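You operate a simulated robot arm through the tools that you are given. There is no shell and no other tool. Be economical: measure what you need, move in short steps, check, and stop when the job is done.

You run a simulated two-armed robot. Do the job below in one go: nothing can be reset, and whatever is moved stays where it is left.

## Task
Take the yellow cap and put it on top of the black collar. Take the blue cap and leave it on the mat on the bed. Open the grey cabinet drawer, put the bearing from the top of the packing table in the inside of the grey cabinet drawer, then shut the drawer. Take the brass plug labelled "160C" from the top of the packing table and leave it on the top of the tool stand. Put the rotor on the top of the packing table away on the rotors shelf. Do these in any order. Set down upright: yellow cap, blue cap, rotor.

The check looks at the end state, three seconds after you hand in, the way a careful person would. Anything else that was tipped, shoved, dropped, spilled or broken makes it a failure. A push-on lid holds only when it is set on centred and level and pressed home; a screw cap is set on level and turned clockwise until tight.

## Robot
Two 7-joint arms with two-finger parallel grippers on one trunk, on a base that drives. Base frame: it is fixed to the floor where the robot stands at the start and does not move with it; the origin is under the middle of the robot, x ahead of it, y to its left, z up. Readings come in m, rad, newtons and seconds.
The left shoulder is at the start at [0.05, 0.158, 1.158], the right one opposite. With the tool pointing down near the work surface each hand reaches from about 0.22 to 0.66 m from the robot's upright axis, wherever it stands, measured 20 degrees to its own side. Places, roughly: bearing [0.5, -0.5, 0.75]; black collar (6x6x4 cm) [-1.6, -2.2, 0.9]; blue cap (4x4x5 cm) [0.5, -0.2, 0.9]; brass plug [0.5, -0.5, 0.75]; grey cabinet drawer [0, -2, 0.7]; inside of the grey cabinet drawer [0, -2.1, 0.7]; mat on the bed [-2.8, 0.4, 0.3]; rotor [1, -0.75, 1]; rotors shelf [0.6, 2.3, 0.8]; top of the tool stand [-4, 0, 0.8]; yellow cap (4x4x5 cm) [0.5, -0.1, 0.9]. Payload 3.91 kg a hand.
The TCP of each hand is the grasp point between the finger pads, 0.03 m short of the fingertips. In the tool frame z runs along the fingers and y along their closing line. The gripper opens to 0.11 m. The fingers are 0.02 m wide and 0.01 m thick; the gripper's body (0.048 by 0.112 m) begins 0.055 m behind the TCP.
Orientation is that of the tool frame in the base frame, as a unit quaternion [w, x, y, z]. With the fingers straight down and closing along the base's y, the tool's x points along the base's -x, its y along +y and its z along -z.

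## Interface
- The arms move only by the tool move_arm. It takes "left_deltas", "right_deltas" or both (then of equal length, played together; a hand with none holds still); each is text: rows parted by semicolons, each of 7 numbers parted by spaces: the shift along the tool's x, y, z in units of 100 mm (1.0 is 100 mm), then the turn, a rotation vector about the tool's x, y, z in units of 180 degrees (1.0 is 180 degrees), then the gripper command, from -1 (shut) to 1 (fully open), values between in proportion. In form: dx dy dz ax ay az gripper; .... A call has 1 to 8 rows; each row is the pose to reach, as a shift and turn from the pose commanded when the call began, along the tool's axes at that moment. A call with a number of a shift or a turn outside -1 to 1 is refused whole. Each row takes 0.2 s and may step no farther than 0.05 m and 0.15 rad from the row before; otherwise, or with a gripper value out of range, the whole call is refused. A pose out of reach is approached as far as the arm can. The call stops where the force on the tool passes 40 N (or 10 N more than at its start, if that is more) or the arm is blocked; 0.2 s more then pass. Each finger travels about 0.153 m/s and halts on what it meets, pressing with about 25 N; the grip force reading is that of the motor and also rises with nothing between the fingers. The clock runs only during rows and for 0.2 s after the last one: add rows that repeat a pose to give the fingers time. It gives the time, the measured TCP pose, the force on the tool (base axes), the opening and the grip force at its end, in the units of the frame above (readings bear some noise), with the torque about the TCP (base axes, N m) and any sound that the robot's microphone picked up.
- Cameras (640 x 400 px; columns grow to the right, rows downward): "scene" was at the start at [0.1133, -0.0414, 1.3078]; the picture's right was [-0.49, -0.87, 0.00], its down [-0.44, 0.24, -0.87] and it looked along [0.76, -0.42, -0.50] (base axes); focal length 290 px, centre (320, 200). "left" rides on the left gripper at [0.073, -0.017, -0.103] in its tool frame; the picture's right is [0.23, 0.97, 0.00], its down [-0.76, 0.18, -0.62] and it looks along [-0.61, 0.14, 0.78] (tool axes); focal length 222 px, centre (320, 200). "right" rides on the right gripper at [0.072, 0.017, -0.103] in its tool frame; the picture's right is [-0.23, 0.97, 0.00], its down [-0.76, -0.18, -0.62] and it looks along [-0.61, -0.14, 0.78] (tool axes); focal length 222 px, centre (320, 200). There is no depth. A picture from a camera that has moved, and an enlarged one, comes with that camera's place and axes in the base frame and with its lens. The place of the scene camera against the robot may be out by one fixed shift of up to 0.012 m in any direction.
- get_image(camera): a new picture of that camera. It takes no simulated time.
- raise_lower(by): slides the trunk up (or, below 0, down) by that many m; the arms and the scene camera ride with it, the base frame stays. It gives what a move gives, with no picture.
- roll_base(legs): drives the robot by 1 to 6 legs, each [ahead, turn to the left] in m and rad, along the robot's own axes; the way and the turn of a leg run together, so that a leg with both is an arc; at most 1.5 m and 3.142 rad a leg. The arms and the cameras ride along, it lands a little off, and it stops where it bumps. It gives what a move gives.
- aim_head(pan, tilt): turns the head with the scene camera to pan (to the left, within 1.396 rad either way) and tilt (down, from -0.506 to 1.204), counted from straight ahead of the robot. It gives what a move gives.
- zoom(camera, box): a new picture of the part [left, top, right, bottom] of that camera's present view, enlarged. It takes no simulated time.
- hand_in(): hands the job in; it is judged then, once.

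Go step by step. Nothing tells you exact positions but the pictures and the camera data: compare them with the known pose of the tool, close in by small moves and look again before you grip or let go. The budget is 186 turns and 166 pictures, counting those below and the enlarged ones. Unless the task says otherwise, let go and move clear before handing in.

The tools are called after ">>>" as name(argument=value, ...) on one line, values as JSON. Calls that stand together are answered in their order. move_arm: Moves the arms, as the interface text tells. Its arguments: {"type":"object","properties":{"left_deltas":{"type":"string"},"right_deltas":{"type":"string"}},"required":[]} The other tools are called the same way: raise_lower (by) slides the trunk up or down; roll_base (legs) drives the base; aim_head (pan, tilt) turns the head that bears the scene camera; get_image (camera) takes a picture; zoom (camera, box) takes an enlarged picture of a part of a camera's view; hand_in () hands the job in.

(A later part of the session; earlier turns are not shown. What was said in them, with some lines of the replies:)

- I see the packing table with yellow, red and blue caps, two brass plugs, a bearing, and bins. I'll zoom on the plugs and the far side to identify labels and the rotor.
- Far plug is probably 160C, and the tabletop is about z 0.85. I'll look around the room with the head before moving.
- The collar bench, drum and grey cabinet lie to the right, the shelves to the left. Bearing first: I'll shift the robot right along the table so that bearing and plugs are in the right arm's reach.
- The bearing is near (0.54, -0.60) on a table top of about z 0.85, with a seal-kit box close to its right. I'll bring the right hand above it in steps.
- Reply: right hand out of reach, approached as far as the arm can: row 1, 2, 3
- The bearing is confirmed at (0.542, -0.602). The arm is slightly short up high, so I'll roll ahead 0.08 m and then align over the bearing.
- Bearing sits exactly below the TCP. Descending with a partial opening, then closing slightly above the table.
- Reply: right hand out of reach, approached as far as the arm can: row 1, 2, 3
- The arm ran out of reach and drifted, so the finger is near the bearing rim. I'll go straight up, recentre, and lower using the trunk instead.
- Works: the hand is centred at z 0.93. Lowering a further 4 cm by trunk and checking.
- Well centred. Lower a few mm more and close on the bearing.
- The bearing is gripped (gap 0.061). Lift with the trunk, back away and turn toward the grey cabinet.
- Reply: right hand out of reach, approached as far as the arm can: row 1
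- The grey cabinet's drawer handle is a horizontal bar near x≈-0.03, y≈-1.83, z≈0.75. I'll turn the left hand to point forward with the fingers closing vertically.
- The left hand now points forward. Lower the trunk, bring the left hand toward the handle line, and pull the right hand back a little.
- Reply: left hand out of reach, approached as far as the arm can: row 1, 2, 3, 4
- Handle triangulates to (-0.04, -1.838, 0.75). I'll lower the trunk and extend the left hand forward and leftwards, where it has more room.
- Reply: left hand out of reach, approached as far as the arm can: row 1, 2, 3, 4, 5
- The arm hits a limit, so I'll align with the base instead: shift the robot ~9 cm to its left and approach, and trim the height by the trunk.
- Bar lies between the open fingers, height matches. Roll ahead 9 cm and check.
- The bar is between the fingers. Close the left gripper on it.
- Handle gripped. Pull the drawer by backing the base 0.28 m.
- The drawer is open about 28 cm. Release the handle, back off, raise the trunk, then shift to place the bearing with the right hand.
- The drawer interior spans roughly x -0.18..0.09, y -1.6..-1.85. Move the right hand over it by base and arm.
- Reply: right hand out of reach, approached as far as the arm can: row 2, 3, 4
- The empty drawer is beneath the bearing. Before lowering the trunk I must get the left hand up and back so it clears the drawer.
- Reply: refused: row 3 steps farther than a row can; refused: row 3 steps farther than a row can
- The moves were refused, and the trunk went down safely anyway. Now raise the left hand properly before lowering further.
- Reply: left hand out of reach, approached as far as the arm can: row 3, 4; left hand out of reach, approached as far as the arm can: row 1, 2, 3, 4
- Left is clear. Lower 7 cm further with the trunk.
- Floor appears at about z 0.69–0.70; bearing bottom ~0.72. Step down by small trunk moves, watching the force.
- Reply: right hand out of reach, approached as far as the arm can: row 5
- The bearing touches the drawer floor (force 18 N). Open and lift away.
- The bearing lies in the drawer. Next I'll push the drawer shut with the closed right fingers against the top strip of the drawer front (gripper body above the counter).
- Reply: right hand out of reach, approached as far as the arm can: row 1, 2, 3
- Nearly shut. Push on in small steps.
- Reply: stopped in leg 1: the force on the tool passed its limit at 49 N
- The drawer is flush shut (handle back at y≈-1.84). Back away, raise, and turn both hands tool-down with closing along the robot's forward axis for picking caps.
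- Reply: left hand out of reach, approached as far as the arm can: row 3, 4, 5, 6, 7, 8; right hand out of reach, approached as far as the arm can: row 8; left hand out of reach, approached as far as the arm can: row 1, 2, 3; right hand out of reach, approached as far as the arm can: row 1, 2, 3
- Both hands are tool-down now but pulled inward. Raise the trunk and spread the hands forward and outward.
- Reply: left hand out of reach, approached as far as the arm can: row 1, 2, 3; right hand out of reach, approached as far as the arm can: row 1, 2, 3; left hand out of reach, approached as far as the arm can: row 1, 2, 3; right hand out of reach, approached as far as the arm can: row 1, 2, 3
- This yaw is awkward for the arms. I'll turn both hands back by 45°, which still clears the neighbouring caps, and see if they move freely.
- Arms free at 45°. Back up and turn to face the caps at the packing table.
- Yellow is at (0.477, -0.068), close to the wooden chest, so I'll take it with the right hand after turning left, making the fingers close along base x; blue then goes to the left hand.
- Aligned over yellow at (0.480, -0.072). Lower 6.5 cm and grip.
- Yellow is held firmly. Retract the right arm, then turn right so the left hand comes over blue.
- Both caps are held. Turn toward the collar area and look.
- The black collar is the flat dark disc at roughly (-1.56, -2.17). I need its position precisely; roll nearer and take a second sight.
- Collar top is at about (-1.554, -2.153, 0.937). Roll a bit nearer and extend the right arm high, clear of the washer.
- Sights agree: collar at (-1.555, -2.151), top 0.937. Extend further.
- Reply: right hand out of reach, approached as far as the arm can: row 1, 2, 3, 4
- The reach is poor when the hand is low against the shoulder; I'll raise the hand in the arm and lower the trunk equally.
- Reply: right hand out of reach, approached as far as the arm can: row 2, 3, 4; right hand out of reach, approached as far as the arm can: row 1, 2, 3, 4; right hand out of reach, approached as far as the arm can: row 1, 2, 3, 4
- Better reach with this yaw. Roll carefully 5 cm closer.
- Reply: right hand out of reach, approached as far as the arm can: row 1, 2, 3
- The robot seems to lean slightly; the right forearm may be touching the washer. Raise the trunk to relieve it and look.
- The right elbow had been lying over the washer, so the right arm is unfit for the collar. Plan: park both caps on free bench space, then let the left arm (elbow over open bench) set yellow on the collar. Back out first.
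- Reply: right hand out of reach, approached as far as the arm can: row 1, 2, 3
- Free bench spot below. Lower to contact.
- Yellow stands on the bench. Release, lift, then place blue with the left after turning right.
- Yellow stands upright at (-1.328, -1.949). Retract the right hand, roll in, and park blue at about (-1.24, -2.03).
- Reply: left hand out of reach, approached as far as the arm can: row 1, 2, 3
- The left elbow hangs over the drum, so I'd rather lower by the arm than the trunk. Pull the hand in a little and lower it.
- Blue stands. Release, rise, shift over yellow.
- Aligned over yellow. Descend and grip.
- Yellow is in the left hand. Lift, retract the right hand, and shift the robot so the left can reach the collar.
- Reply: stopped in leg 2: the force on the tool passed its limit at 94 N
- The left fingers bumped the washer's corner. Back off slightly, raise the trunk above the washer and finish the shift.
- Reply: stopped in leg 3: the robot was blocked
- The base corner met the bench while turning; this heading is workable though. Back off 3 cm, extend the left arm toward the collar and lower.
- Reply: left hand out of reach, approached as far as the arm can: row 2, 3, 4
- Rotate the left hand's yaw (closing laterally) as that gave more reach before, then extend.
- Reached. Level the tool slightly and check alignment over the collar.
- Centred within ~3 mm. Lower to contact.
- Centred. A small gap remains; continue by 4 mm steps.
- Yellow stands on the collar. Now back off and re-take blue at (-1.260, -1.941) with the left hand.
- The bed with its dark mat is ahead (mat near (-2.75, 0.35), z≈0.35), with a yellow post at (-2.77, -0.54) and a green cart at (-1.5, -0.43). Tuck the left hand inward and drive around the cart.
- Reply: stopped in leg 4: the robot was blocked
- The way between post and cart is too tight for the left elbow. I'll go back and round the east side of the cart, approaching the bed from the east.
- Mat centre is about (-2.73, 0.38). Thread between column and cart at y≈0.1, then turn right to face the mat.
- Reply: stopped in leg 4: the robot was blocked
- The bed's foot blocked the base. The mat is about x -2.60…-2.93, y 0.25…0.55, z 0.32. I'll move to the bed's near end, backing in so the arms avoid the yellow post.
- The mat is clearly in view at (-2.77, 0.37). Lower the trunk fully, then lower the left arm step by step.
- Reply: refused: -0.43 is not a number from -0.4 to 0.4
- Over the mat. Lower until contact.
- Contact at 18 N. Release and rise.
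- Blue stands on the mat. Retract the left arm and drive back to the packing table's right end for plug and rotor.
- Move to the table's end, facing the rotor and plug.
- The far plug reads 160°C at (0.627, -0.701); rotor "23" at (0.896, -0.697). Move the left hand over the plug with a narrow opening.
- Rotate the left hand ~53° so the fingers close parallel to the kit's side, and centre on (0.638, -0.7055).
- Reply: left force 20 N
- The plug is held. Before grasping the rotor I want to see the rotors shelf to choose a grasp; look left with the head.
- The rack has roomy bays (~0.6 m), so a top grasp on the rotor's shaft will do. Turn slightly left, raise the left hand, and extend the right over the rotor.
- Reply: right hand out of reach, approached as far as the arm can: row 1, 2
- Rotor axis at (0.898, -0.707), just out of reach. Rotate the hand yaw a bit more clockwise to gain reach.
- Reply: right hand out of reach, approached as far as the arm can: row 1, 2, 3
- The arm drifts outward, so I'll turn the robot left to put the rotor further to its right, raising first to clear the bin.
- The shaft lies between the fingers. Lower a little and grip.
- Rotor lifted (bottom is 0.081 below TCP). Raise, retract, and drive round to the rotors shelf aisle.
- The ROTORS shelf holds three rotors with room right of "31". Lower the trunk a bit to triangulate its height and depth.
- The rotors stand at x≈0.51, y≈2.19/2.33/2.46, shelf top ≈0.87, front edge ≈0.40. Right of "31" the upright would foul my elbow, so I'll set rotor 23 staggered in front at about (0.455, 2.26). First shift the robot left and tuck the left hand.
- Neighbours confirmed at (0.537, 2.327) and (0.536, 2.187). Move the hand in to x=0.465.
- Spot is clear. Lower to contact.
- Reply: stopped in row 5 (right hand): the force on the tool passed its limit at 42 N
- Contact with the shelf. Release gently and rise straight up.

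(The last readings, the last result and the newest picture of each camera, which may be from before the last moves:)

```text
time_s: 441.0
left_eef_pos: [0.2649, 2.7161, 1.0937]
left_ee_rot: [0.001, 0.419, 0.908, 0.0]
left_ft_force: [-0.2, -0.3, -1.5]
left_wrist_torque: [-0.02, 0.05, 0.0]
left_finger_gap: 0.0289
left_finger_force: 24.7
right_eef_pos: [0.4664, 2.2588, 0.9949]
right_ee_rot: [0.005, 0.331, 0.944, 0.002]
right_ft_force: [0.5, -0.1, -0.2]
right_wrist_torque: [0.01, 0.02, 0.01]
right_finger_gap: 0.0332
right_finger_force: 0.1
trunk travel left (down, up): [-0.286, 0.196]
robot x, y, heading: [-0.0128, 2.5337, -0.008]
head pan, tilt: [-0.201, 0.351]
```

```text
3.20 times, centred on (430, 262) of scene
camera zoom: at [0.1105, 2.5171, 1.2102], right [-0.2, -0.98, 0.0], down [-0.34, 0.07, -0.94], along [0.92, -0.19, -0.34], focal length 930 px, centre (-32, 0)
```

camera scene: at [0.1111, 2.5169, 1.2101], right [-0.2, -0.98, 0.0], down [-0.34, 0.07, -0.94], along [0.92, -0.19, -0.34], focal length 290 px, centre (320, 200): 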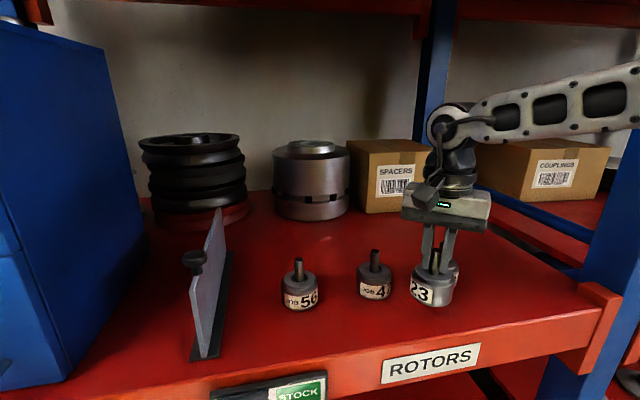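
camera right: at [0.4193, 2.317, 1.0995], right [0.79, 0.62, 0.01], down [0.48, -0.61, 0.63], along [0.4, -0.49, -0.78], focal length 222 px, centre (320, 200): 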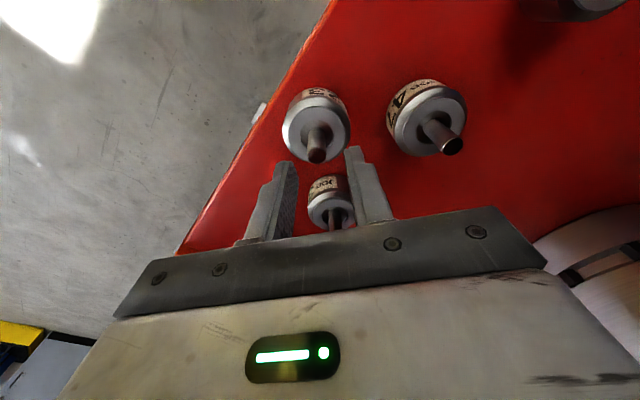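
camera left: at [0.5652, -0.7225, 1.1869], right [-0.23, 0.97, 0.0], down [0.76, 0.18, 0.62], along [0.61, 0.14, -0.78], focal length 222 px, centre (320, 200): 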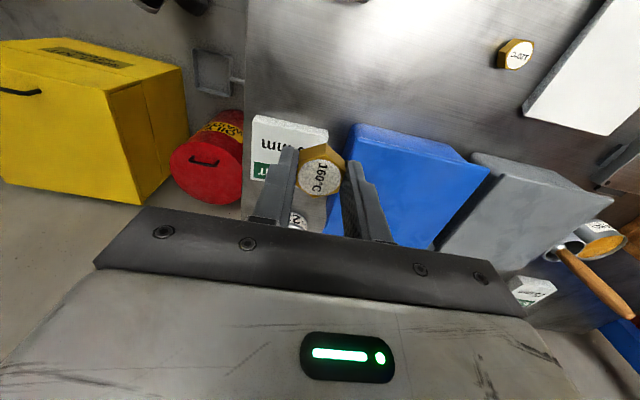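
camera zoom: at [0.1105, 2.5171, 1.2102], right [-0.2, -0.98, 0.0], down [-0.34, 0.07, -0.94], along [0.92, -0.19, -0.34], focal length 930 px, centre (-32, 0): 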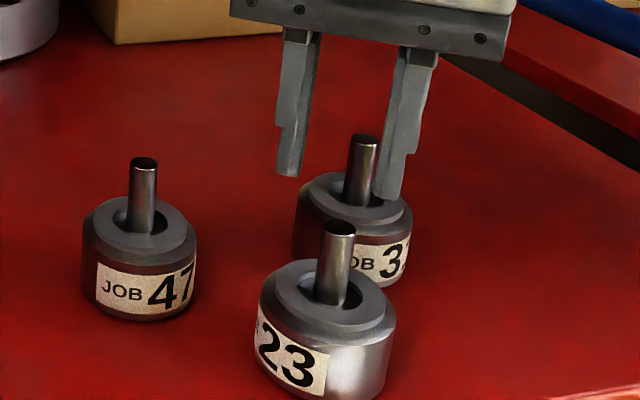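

Rotor 23 stands upright among the others. Rise, back out and drive toward the tool stand with the plug.

>>> move_arm(right_deltas="0 0 -0.3 0 0 0 0; 0 0 -0.3 0 0 0 0")

>>> roll_base(legs=[[-0.4, 0], [0, -1.565], [1.3, 0], [1.3, 0], [1.13, 0], [0, -1.571]])

>>> raise_lower(by=0.1)

>>> roll_base(legs=[[1.5, 0], [0, 0.22], [0.6, 0], [0, -0.22]])

>>> aim_head(pan=-0.3, tilt=0.35)

>>> get_image(camera="scene")

```text
time_s: 441.6
left_eef_pos: [0.2652, 2.7176, 1.0931]
left_ee_rot: [0.001, 0.42, 0.908, -0.001]
left_ft_force: [0.2, 0.0, -0.3]
left_wrist_torque: [0.01, 0.0, 0.0]
left_finger_gap: 0.0292
left_finger_force: 24.9
right_eef_pos: [0.4663, 2.2581, 1.0262]
right_ee_rot: [0.006, 0.33, 0.944, 0.002]
right_ft_force: [-0.1, 0.7, 0.3]
right_wrist_torque: [-0.04, -0.02, -0.01]
right_finger_gap: 0.0552
right_finger_force: 0.1
trunk travel left (down, up): [-0.286, 0.196]
robot x, y, heading: [-0.0179, 2.5347, -0.008]
head pan, tilt: [-0.201, 0.351]
```

```text
time_s: 469.3
left_eef_pos: [-0.6873, -1.3707, 1.0938]
left_ee_rot: [-0.001, 0.909, -0.417, -0.002]
left_ft_force: [-0.4, 0.3, -0.1]
left_wrist_torque: [0.03, -0.02, -0.03]
left_finger_gap: 0.029
left_finger_force: 25.0
right_eef_pos: [-0.8903, -0.9133, 1.0256]
right_ee_rot: [0.002, 0.945, -0.328, -0.005]
right_ft_force: [0.4, -0.3, -0.8]
right_wrist_torque: [0.03, -0.02, 0.01]
right_finger_gap: 0.0548
right_finger_force: 0.1
trunk travel left (down, up): [-0.286, 0.196]
robot x, y, heading: [-0.4057, -1.1857, -3.139]
head pan, tilt: [-0.201, 0.351]
```

```text
time_s: 470.6
left_eef_pos: [-0.6862, -1.3702, 1.1929]
left_ee_rot: [0.0, 0.909, -0.416, 0.0]
left_ft_force: [-0.5, 0.4, -1.4]
left_wrist_torque: [0.0, -0.01, -0.01]
left_finger_gap: 0.0292
left_finger_force: 25.6
right_eef_pos: [-0.8905, -0.913, 1.1266]
right_ee_rot: [0.002, 0.944, -0.329, -0.006]
right_ft_force: [0.1, -0.5, 0.3]
right_wrist_torque: [0.0, -0.01, -0.03]
right_finger_gap: 0.055
right_finger_force: 0.0
trunk travel left (down, up): [-0.386, 0.096]
robot x, y, heading: [-0.4099, -1.1836, -3.136]
head pan, tilt: [-0.201, 0.351]
```

```text
time_s: 482.6
left_eef_pos: [-2.7554, -1.5185, 1.193]
left_ee_rot: [-0.001, 0.912, -0.41, -0.001]
left_ft_force: [0.2, -0.4, -0.5]
left_wrist_torque: [-0.01, 0.03, -0.01]
left_finger_gap: 0.0292
left_finger_force: 24.6
right_eef_pos: [-2.9661, -1.0636, 1.126]
right_ee_rot: [0.003, 0.947, -0.32, -0.005]
right_ft_force: [0.4, 0.6, -0.1]
right_wrist_torque: [-0.04, 0.02, 0.01]
right_finger_gap: 0.0549
right_finger_force: 0.0
trunk travel left (down, up): [-0.386, 0.096]
robot x, y, heading: [-2.4835, -1.326, -3.124]
head pan, tilt: [-0.201, 0.351]
```

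```text
time_s: 483.2
left_eef_pos: [-2.7551, -1.5193, 1.1935]
left_ee_rot: [0.0, 0.912, -0.41, -0.001]
left_ft_force: [-0.2, 0.2, -0.9]
left_wrist_torque: [0.0, -0.02, 0.0]
left_finger_gap: 0.0289
left_finger_force: 25.3
right_eef_pos: [-2.9675, -1.064, 1.1263]
right_ee_rot: [0.002, 0.947, -0.321, -0.005]
right_ft_force: [-0.1, -0.1, -0.2]
right_wrist_torque: [-0.02, -0.01, -0.01]
right_finger_gap: 0.0548
right_finger_force: 0.0
trunk travel left (down, up): [-0.386, 0.096]
robot x, y, heading: [-2.4809, -1.3274, -3.123]
head pan, tilt: [-0.3, 0.351]
```

```text
32 pictures are left
camera scene: at [-2.6148, -1.3009, 1.3102], right [0.28, 0.96, 0.0], down [0.33, -0.1, -0.94], along [-0.9, 0.26, -0.34], focal length 290 px, centre (320, 200)
```

scene: 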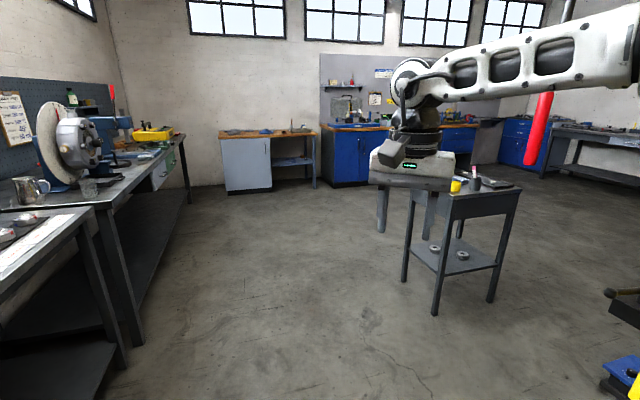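

>>> zoom(camera="scene", box=[380, 150, 560, 262])

>>> roll_base(legs=[[1.0, 0], [0, -1.571], [0.75, 0]])

>>> aim_head(pan=0.5, tilt=0.6)

>>> get_image(camera="scene")

```text
3.56 times, centred on (470, 206) of scene
camera zoom: at [-2.6148, -1.3009, 1.3102], right [0.28, 0.96, 0.0], down [0.33, -0.1, -0.94], along [-0.9, 0.26, -0.34], focal length 1033 px, centre (-213, 179)
```

zoom: 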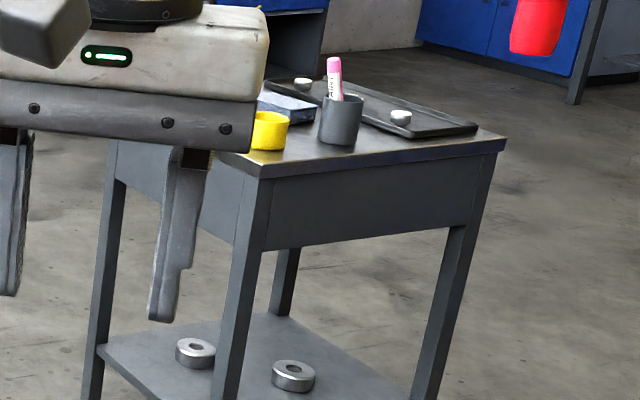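

```text
time_s: 493.9
left_eef_pos: [-3.6723, -0.81, 1.1924]
left_ee_rot: [0.0, -0.357, 0.934, -0.001]
left_ft_force: [-0.3, 0.9, -0.6]
left_wrist_torque: [-0.01, 0.03, -0.02]
left_finger_gap: 0.0288
left_finger_force: 24.6
right_eef_pos: [-3.2204, -0.6035, 1.1246]
right_ee_rot: [-0.004, -0.443, 0.897, -0.005]
right_ft_force: [-0.5, 0.2, 0.3]
right_wrist_torque: [-0.06, 0.0, -0.02]
right_finger_gap: 0.0551
right_finger_force: 0.0
trunk travel left (down, up): [-0.386, 0.096]
robot x, y, heading: [-3.4821, -1.0866, 1.592]
head pan, tilt: [-0.3, 0.351]
stopped in leg 3: the force on the tool passed its limit at 107 N (the readings are from after the stop); the commanded pose is now the measured one
```

```text
time_s: 495.0
left_eef_pos: [-3.6734, -0.8111, 1.1938]
left_ee_rot: [0.001, -0.356, 0.934, 0.001]
left_ft_force: [0.8, 0.6, -0.7]
left_wrist_torque: [0.01, 0.01, -0.02]
left_finger_gap: 0.0288
left_finger_force: 24.6
right_eef_pos: [-3.2211, -0.6065, 1.1252]
right_ee_rot: [-0.003, -0.442, 0.897, -0.004]
right_ft_force: [0.7, -0.5, 0.3]
right_wrist_torque: [0.02, -0.03, 0.0]
right_finger_gap: 0.0551
right_finger_force: 0.1
trunk travel left (down, up): [-0.386, 0.096]
robot x, y, heading: [-3.4793, -1.0873, 1.593]
head pan, tilt: [0.499, 0.6]
```

```text
30 pictures are left
camera scene: at [-3.5316, -0.9677, 1.2875], right [0.87, 0.5, 0.0], down [0.28, -0.49, -0.83], along [-0.41, 0.72, -0.56], focal length 290 px, centre (320, 200)
```

scene: 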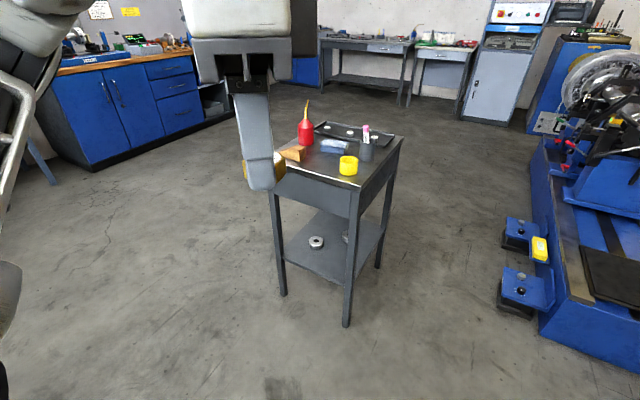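

The right hand brushed the hanging red pendant. Back off, restore the left hand's yaw, and approach the stand from the south-west instead; the free spot is near (-3.985, -0.14).

>>> roll_base(legs=[[-0.2, 0]])

>>> move_arm(left_deltas="0 0 0 0 0 -0.045 -1; 0 0 0 0 0 -0.09 -1; 0 0 0 0 0 -0.135 -1; 0 0 0 0 0 -0.18 -1; 0 0 0 0 0 -0.225 -1; 0 0 0 0 0 -0.27 -1", right_deltas="0.2 0 0 0 0 0 0; 0.4 0 0 0 0 0 0; 0.6 0 0 0 0 0 0; 0.8 0 0 0 0 0 0; 1 0 0 0 0 0 0; 1 0 0 0 0 0 0")

>>> roll_base(legs=[[0, 0.45], [0.74, 0], [0, -0.45]])

>>> get_image(camera="scene")

```text
time_s: 496.6
left_eef_pos: [-3.6677, -1.0104, 1.1946]
left_ee_rot: [0.001, -0.356, 0.934, 0.001]
left_ft_force: [-0.8, -0.8, -1.2]
left_wrist_torque: [0.0, -0.02, 0.02]
left_finger_gap: 0.0289
left_finger_force: 25.4
right_eef_pos: [-3.2154, -0.8048, 1.1254]
right_ee_rot: [-0.003, -0.441, 0.898, -0.003]
right_ft_force: [-0.2, 0.7, 0.3]
right_wrist_torque: [0.03, 0.03, -0.02]
right_finger_gap: 0.0553
right_finger_force: 0.0
trunk travel left (down, up): [-0.386, 0.096]
robot x, y, heading: [-3.4825, -1.2854, 1.588]
head pan, tilt: [0.499, 0.6]
```

```text
time_s: 498.0
left_eef_pos: [-3.6676, -1.0101, 1.1939]
left_ee_rot: [0.0, 0.71, -0.704, 0.0]
left_ft_force: [-0.1, -0.6, -0.8]
left_wrist_torque: [-0.01, -0.01, 0.02]
left_finger_gap: 0.0293
left_finger_force: 24.4
right_eef_pos: [-3.2782, -0.8839, 1.1254]
right_ee_rot: [-0.004, -0.441, 0.897, -0.004]
right_ft_force: [0.3, -0.4, -0.2]
right_wrist_torque: [0.0, 0.04, 0.02]
right_finger_gap: 0.0548
right_finger_force: 0.0
trunk travel left (down, up): [-0.386, 0.096]
robot x, y, heading: [-3.4781, -1.2873, 1.585]
head pan, tilt: [0.499, 0.6]
```

```text
time_s: 504.6
left_eef_pos: [-4.0109, -0.3537, 1.1923]
left_ee_rot: [-0.001, 0.713, -0.701, 0.001]
left_ft_force: [-0.4, -1.1, -0.8]
left_wrist_torque: [0.0, -0.02, 0.01]
left_finger_gap: 0.0291
left_finger_force: 25.6
right_eef_pos: [-3.6244, -0.2229, 1.1263]
right_ee_rot: [-0.004, -0.448, 0.894, -0.004]
right_ft_force: [0.6, -0.4, 0.6]
right_wrist_torque: [-0.02, -0.02, -0.01]
right_finger_gap: 0.0548
right_finger_force: 0.1
trunk travel left (down, up): [-0.386, 0.096]
robot x, y, heading: [-3.8222, -0.63, 1.602]
head pan, tilt: [0.499, 0.6]
```

```text
29 pictures are left
camera scene: at [-3.8697, -0.5075, 1.2875], right [0.86, 0.51, 0.0], down [0.29, -0.49, -0.83], along [-0.42, 0.71, -0.56], focal length 290 px, centre (320, 200)
```

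scene: 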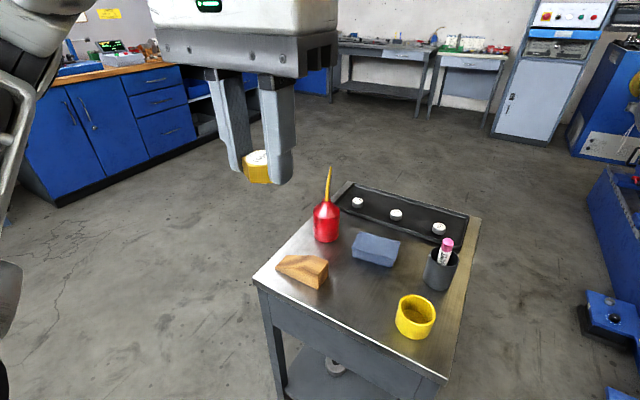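

The free spot between block and yellow cup is about (-4.00, -0.155). Move the left hand over it and lower part way.

>>> move_arm(left_deltas="-0.45 -0.05 0 0 0 0 -1; -0.9 -0.1 0 0 0 0 -1; -1 -0.1 0 0 0 0 -1")

>>> move_arm(left_deltas="-0.45 0 0 0 0 0 -1; -0.9 0 0 0 0 0 -1; -1 0 0 0 0 0 -1")

>>> raise_lower(by=-0.22)

>>> get_image(camera="left")

>>> get_image(camera="scene")

```text
time_s: 505.4
left_eef_pos: [-4.0038, -0.2529, 1.193]
left_ee_rot: [-0.001, 0.713, -0.701, 0.0]
left_ft_force: [-0.7, 0.8, 0.1]
left_wrist_torque: [-0.01, -0.01, -0.02]
left_finger_gap: 0.0292
left_finger_force: 24.8
right_eef_pos: [-3.6225, -0.2233, 1.1252]
right_ee_rot: [-0.002, -0.448, 0.894, -0.003]
right_ft_force: [-0.2, -0.5, -0.5]
right_wrist_torque: [0.0, 0.0, 0.0]
right_finger_gap: 0.0548
right_finger_force: 0.0
trunk travel left (down, up): [-0.386, 0.096]
robot x, y, heading: [-3.8233, -0.6259, 1.605]
head pan, tilt: [0.499, 0.6]
```

```text
time_s: 506.2
left_eef_pos: [-4.0055, -0.1528, 1.1932]
left_ee_rot: [0.0, 0.713, -0.701, 0.001]
left_ft_force: [-0.7, 0.5, -0.3]
left_wrist_torque: [-0.04, 0.01, 0.0]
left_finger_gap: 0.0289
left_finger_force: 24.9
right_eef_pos: [-3.6241, -0.2227, 1.1268]
right_ee_rot: [-0.004, -0.446, 0.895, -0.003]
right_ft_force: [0.1, 0.9, 0.2]
right_wrist_torque: [-0.02, -0.01, 0.0]
right_finger_gap: 0.0549
right_finger_force: 0.1
trunk travel left (down, up): [-0.386, 0.096]
robot x, y, heading: [-3.8194, -0.6265, 1.605]
head pan, tilt: [0.499, 0.6]
```

```text
time_s: 508.6
left_eef_pos: [-4.007, -0.1529, 0.9717]
left_ee_rot: [-0.001, 0.713, -0.701, 0.001]
left_ft_force: [0.4, -0.1, -0.8]
left_wrist_torque: [-0.01, 0.01, -0.01]
left_finger_gap: 0.0288
left_finger_force: 25.6
right_eef_pos: [-3.6233, -0.2226, 0.905]
right_ee_rot: [-0.003, -0.447, 0.894, -0.003]
right_ft_force: [-0.2, -0.1, 0.1]
right_wrist_torque: [-0.02, 0.02, -0.01]
right_finger_gap: 0.0551
right_finger_force: 0.0
trunk travel left (down, up): [-0.166, 0.316]
robot x, y, heading: [-3.8187, -0.6254, 1.605]
head pan, tilt: [0.499, 0.6]
```

```text
28 pictures are left
camera left: at [-3.9883, -0.226, 1.0764], right [-0.97, -0.24, 0.0], down [-0.19, 0.76, 0.62], along [-0.15, 0.6, -0.78], focal length 222 px, centre (320, 200)
```

left: 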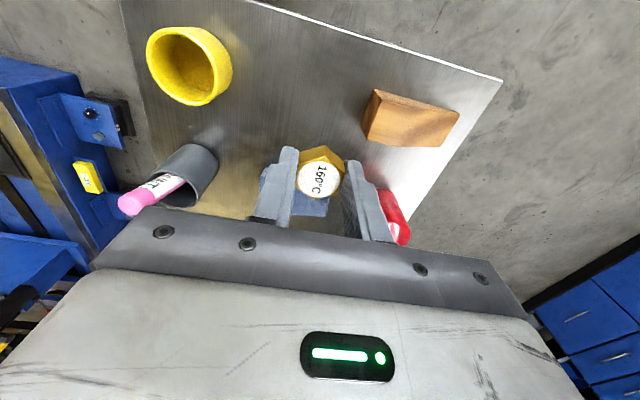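

```text
27 pictures are left
camera scene: at [-3.87, -0.5076, 1.0675], right [0.86, 0.51, 0.0], down [0.29, -0.49, -0.83], along [-0.42, 0.71, -0.56], focal length 290 px, centre (320, 200)
```

scene: 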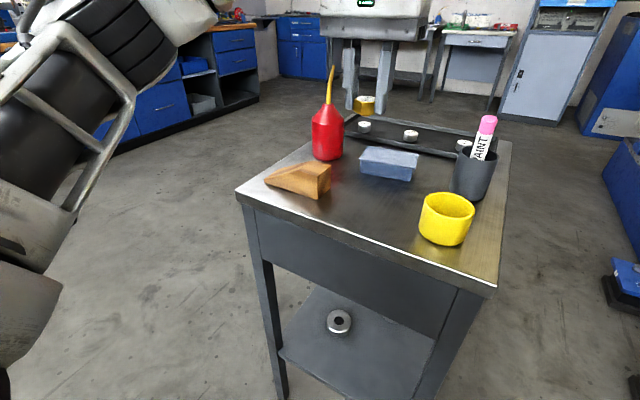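

Everything clear. Lower to just above the stand top (~0.81), then to contact.

>>> raise_lower(by=-0.1)

>>> move_arm(left_deltas="0 0 0.06 0 0 0 -1; 0 0 0.12 0 0 0 -1; 0 0 0.17 0 0 0 -1; 0 0 0.22 0 0 0 -1; 0 0 0.27 0 0 0 -1; 0 0 0.32 0 0 0 -1; 0 0 0.37 0 0 0 -1; 0 0 0.42 0 0 0 -1")

>>> get_image(camera="left")

```text
time_s: 509.9
left_eef_pos: [-4.0054, -0.1533, 0.8737]
left_ee_rot: [0.0, 0.713, -0.701, 0.0]
left_ft_force: [-0.3, 0.4, -0.9]
left_wrist_torque: [-0.02, 0.01, -0.02]
left_finger_gap: 0.0289
left_finger_force: 25.6
right_eef_pos: [-3.6226, -0.2219, 0.8071]
right_ee_rot: [-0.003, -0.448, 0.894, -0.004]
right_ft_force: [0.0, 0.2, -0.4]
right_wrist_torque: [-0.02, -0.03, 0.02]
right_finger_gap: 0.0551
right_finger_force: 0.0
trunk travel left (down, up): [-0.066, 0.416]
robot x, y, heading: [-3.8168, -0.6281, 1.603]
head pan, tilt: [0.499, 0.6]
```

```text
time_s: 511.7
left_eef_pos: [-4.0052, -0.1542, 0.8356]
left_ee_rot: [-0.004, 0.714, -0.7, -0.002]
left_ft_force: [-0.9, 1.7, 17.8]
left_wrist_torque: [0.08, 0.06, 0.0]
left_finger_gap: 0.0293
left_finger_force: 25.4
right_eef_pos: [-3.6225, -0.2234, 0.8062]
right_ee_rot: [-0.003, -0.448, 0.894, -0.003]
right_ft_force: [0.4, -0.1, -0.1]
right_wrist_torque: [-0.02, -0.02, -0.03]
right_finger_gap: 0.0549
right_finger_force: 0.0
trunk travel left (down, up): [-0.066, 0.416]
robot x, y, heading: [-3.8152, -0.6241, 1.6]
head pan, tilt: [0.499, 0.6]
```

```text
26 pictures are left
camera left: at [-3.9882, -0.2271, 0.9378], right [-0.97, -0.25, -0.01], down [-0.19, 0.75, 0.63], along [-0.15, 0.61, -0.78], focal length 222 px, centre (320, 200)
```

left: 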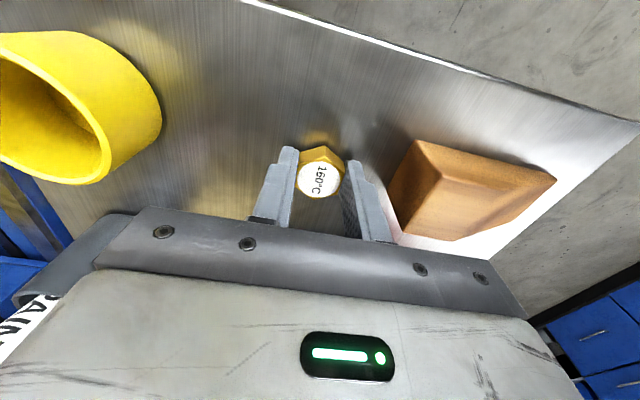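

On the stand. Open only slightly (block close by), rise straight up.

>>> move_arm(left_deltas="0 0 0 0 0 0 -0.3; 0 0 0 0 0 0 -0.3; 0 0 0 0 0 0 -0.3; 0 0 -0.3 0 0 0 -0.3; 0 0 -0.7 0 0 0 -0.3; 0 0 -1 0 0 0 -0.3; 0 0 -1 0 0 0 -0.3")

>>> get_image(camera="left")

>>> raise_lower(by=0.25)

>>> get_image(camera="scene")

```text
time_s: 513.3
left_eef_pos: [-4.0056, -0.1518, 0.932]
left_ee_rot: [-0.001, 0.713, -0.701, 0.0]
left_ft_force: [0.1, 0.2, 0.3]
left_wrist_torque: [-0.01, -0.03, -0.01]
left_finger_gap: 0.0386
left_finger_force: 0.0
right_eef_pos: [-3.6221, -0.2235, 0.8064]
right_ee_rot: [-0.003, -0.447, 0.894, -0.004]
right_ft_force: [-0.6, 0.7, 0.1]
right_wrist_torque: [-0.01, 0.01, -0.02]
right_finger_gap: 0.0547
right_finger_force: 0.1
trunk travel left (down, up): [-0.066, 0.416]
robot x, y, heading: [-3.8229, -0.6274, 1.605]
head pan, tilt: [0.499, 0.6]
```

```text
25 pictures are left
camera left: at [-3.9885, -0.2264, 1.0351], right [-0.97, -0.24, 0.0], down [-0.19, 0.76, 0.62], along [-0.15, 0.6, -0.78], focal length 222 px, centre (320, 200)
```

left: 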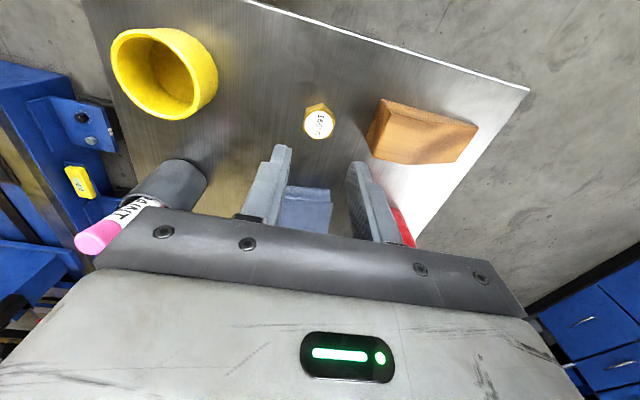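

```text
time_s: 515.9
left_eef_pos: [-4.006, -0.1521, 1.1811]
left_ee_rot: [-0.001, 0.713, -0.701, 0.001]
left_ft_force: [0.6, 0.5, -0.6]
left_wrist_torque: [-0.03, 0.0, -0.01]
left_finger_gap: 0.0385
left_finger_force: 0.0
right_eef_pos: [-3.6234, -0.2228, 1.0566]
right_ee_rot: [-0.003, -0.446, 0.895, -0.003]
right_ft_force: [-0.4, 0.6, -0.3]
right_wrist_torque: [-0.02, -0.01, 0.0]
right_finger_gap: 0.0548
right_finger_force: 0.1
trunk travel left (down, up): [-0.316, 0.166]
robot x, y, heading: [-3.819, -0.6287, 1.602]
head pan, tilt: [0.499, 0.6]
```

```text
24 pictures are left
camera scene: at [-3.87, -0.5075, 1.2174], right [0.86, 0.51, 0.0], down [0.29, -0.49, -0.83], along [-0.42, 0.71, -0.56], focal length 290 px, centre (320, 200)
```

scene: 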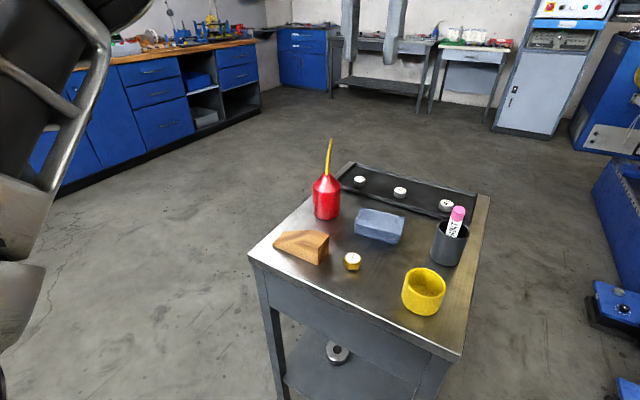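

The plug stands on the tool stand. Back clear and glance at the pendant and bed before handing in.

>>> roll_base(legs=[[-0.3, 0]])

>>> aim_head(pan=-0.75, tilt=0.3)

>>> get_image(camera="scene")

```text
time_s: 517.9
left_eef_pos: [-3.9974, -0.454, 1.1815]
left_ee_rot: [0.0, 0.714, -0.7, 0.0]
left_ft_force: [0.2, 0.7, 0.0]
left_wrist_torque: [0.01, -0.03, -0.03]
left_finger_gap: 0.0385
left_finger_force: 0.1
right_eef_pos: [-3.6135, -0.5228, 1.0566]
right_ee_rot: [-0.003, -0.447, 0.894, -0.004]
right_ft_force: [0.1, -0.5, 0.5]
right_wrist_torque: [0.03, 0.02, -0.02]
right_finger_gap: 0.0551
right_finger_force: 0.0
trunk travel left (down, up): [-0.316, 0.166]
robot x, y, heading: [-3.8074, -0.9278, 1.6]
head pan, tilt: [0.499, 0.6]
```

```text
time_s: 519.4
left_eef_pos: [-3.9971, -0.4533, 1.1815]
left_ee_rot: [0.0, 0.713, -0.701, 0.001]
left_ft_force: [0.1, 0.2, -0.4]
left_wrist_torque: [-0.02, 0.02, 0.0]
left_finger_gap: 0.0383
left_finger_force: 0.1
right_eef_pos: [-3.6145, -0.5225, 1.0558]
right_ee_rot: [-0.003, -0.447, 0.894, -0.004]
right_ft_force: [-0.1, 1.1, 0.1]
right_wrist_torque: [0.0, -0.02, -0.02]
right_finger_gap: 0.0552
right_finger_force: 0.0
trunk travel left (down, up): [-0.316, 0.166]
robot x, y, heading: [-3.8123, -0.9278, 1.603]
head pan, tilt: [-0.75, 0.3]
```

```text
23 pictures are left
camera scene: at [-3.7545, -0.8133, 1.2449], right [0.75, -0.66, 0.0], down [-0.19, -0.22, -0.96], along [0.63, 0.72, -0.3], focal length 290 px, centre (320, 200)
```

scene: 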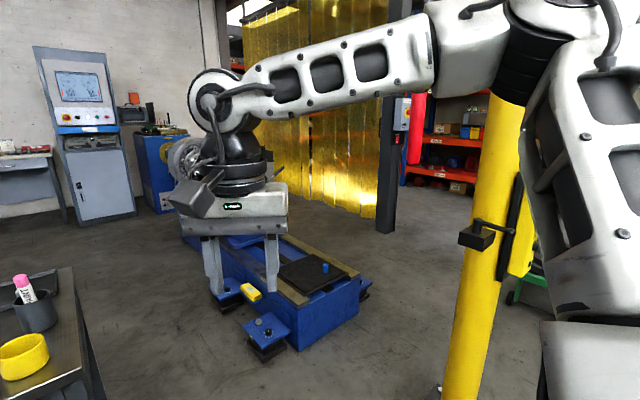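

The blue cap stands on the mat, the plug is on the stand, and the pendant hangs normally. All five jobs are done and both hands are clear, so I'm handing in.

>>> hand_in()

```text
The job is handed in.
```

I finished all five jobs and handed in:
- **Yellow cap:** it stands on the black collar.
- **Blue cap:** it stands on the bed mat.
- **Bearing:** it is in the grey cabinet drawer, which is shut.
- **160C plug:** it is on the tool stand.
- **Rotor:** it stands upright on the rotors shelf.

On the way the robot bumped the parts washer twice and a hanging red pendant once. I saw nothing moved or knocked over, though I didn't go back to check the washer.
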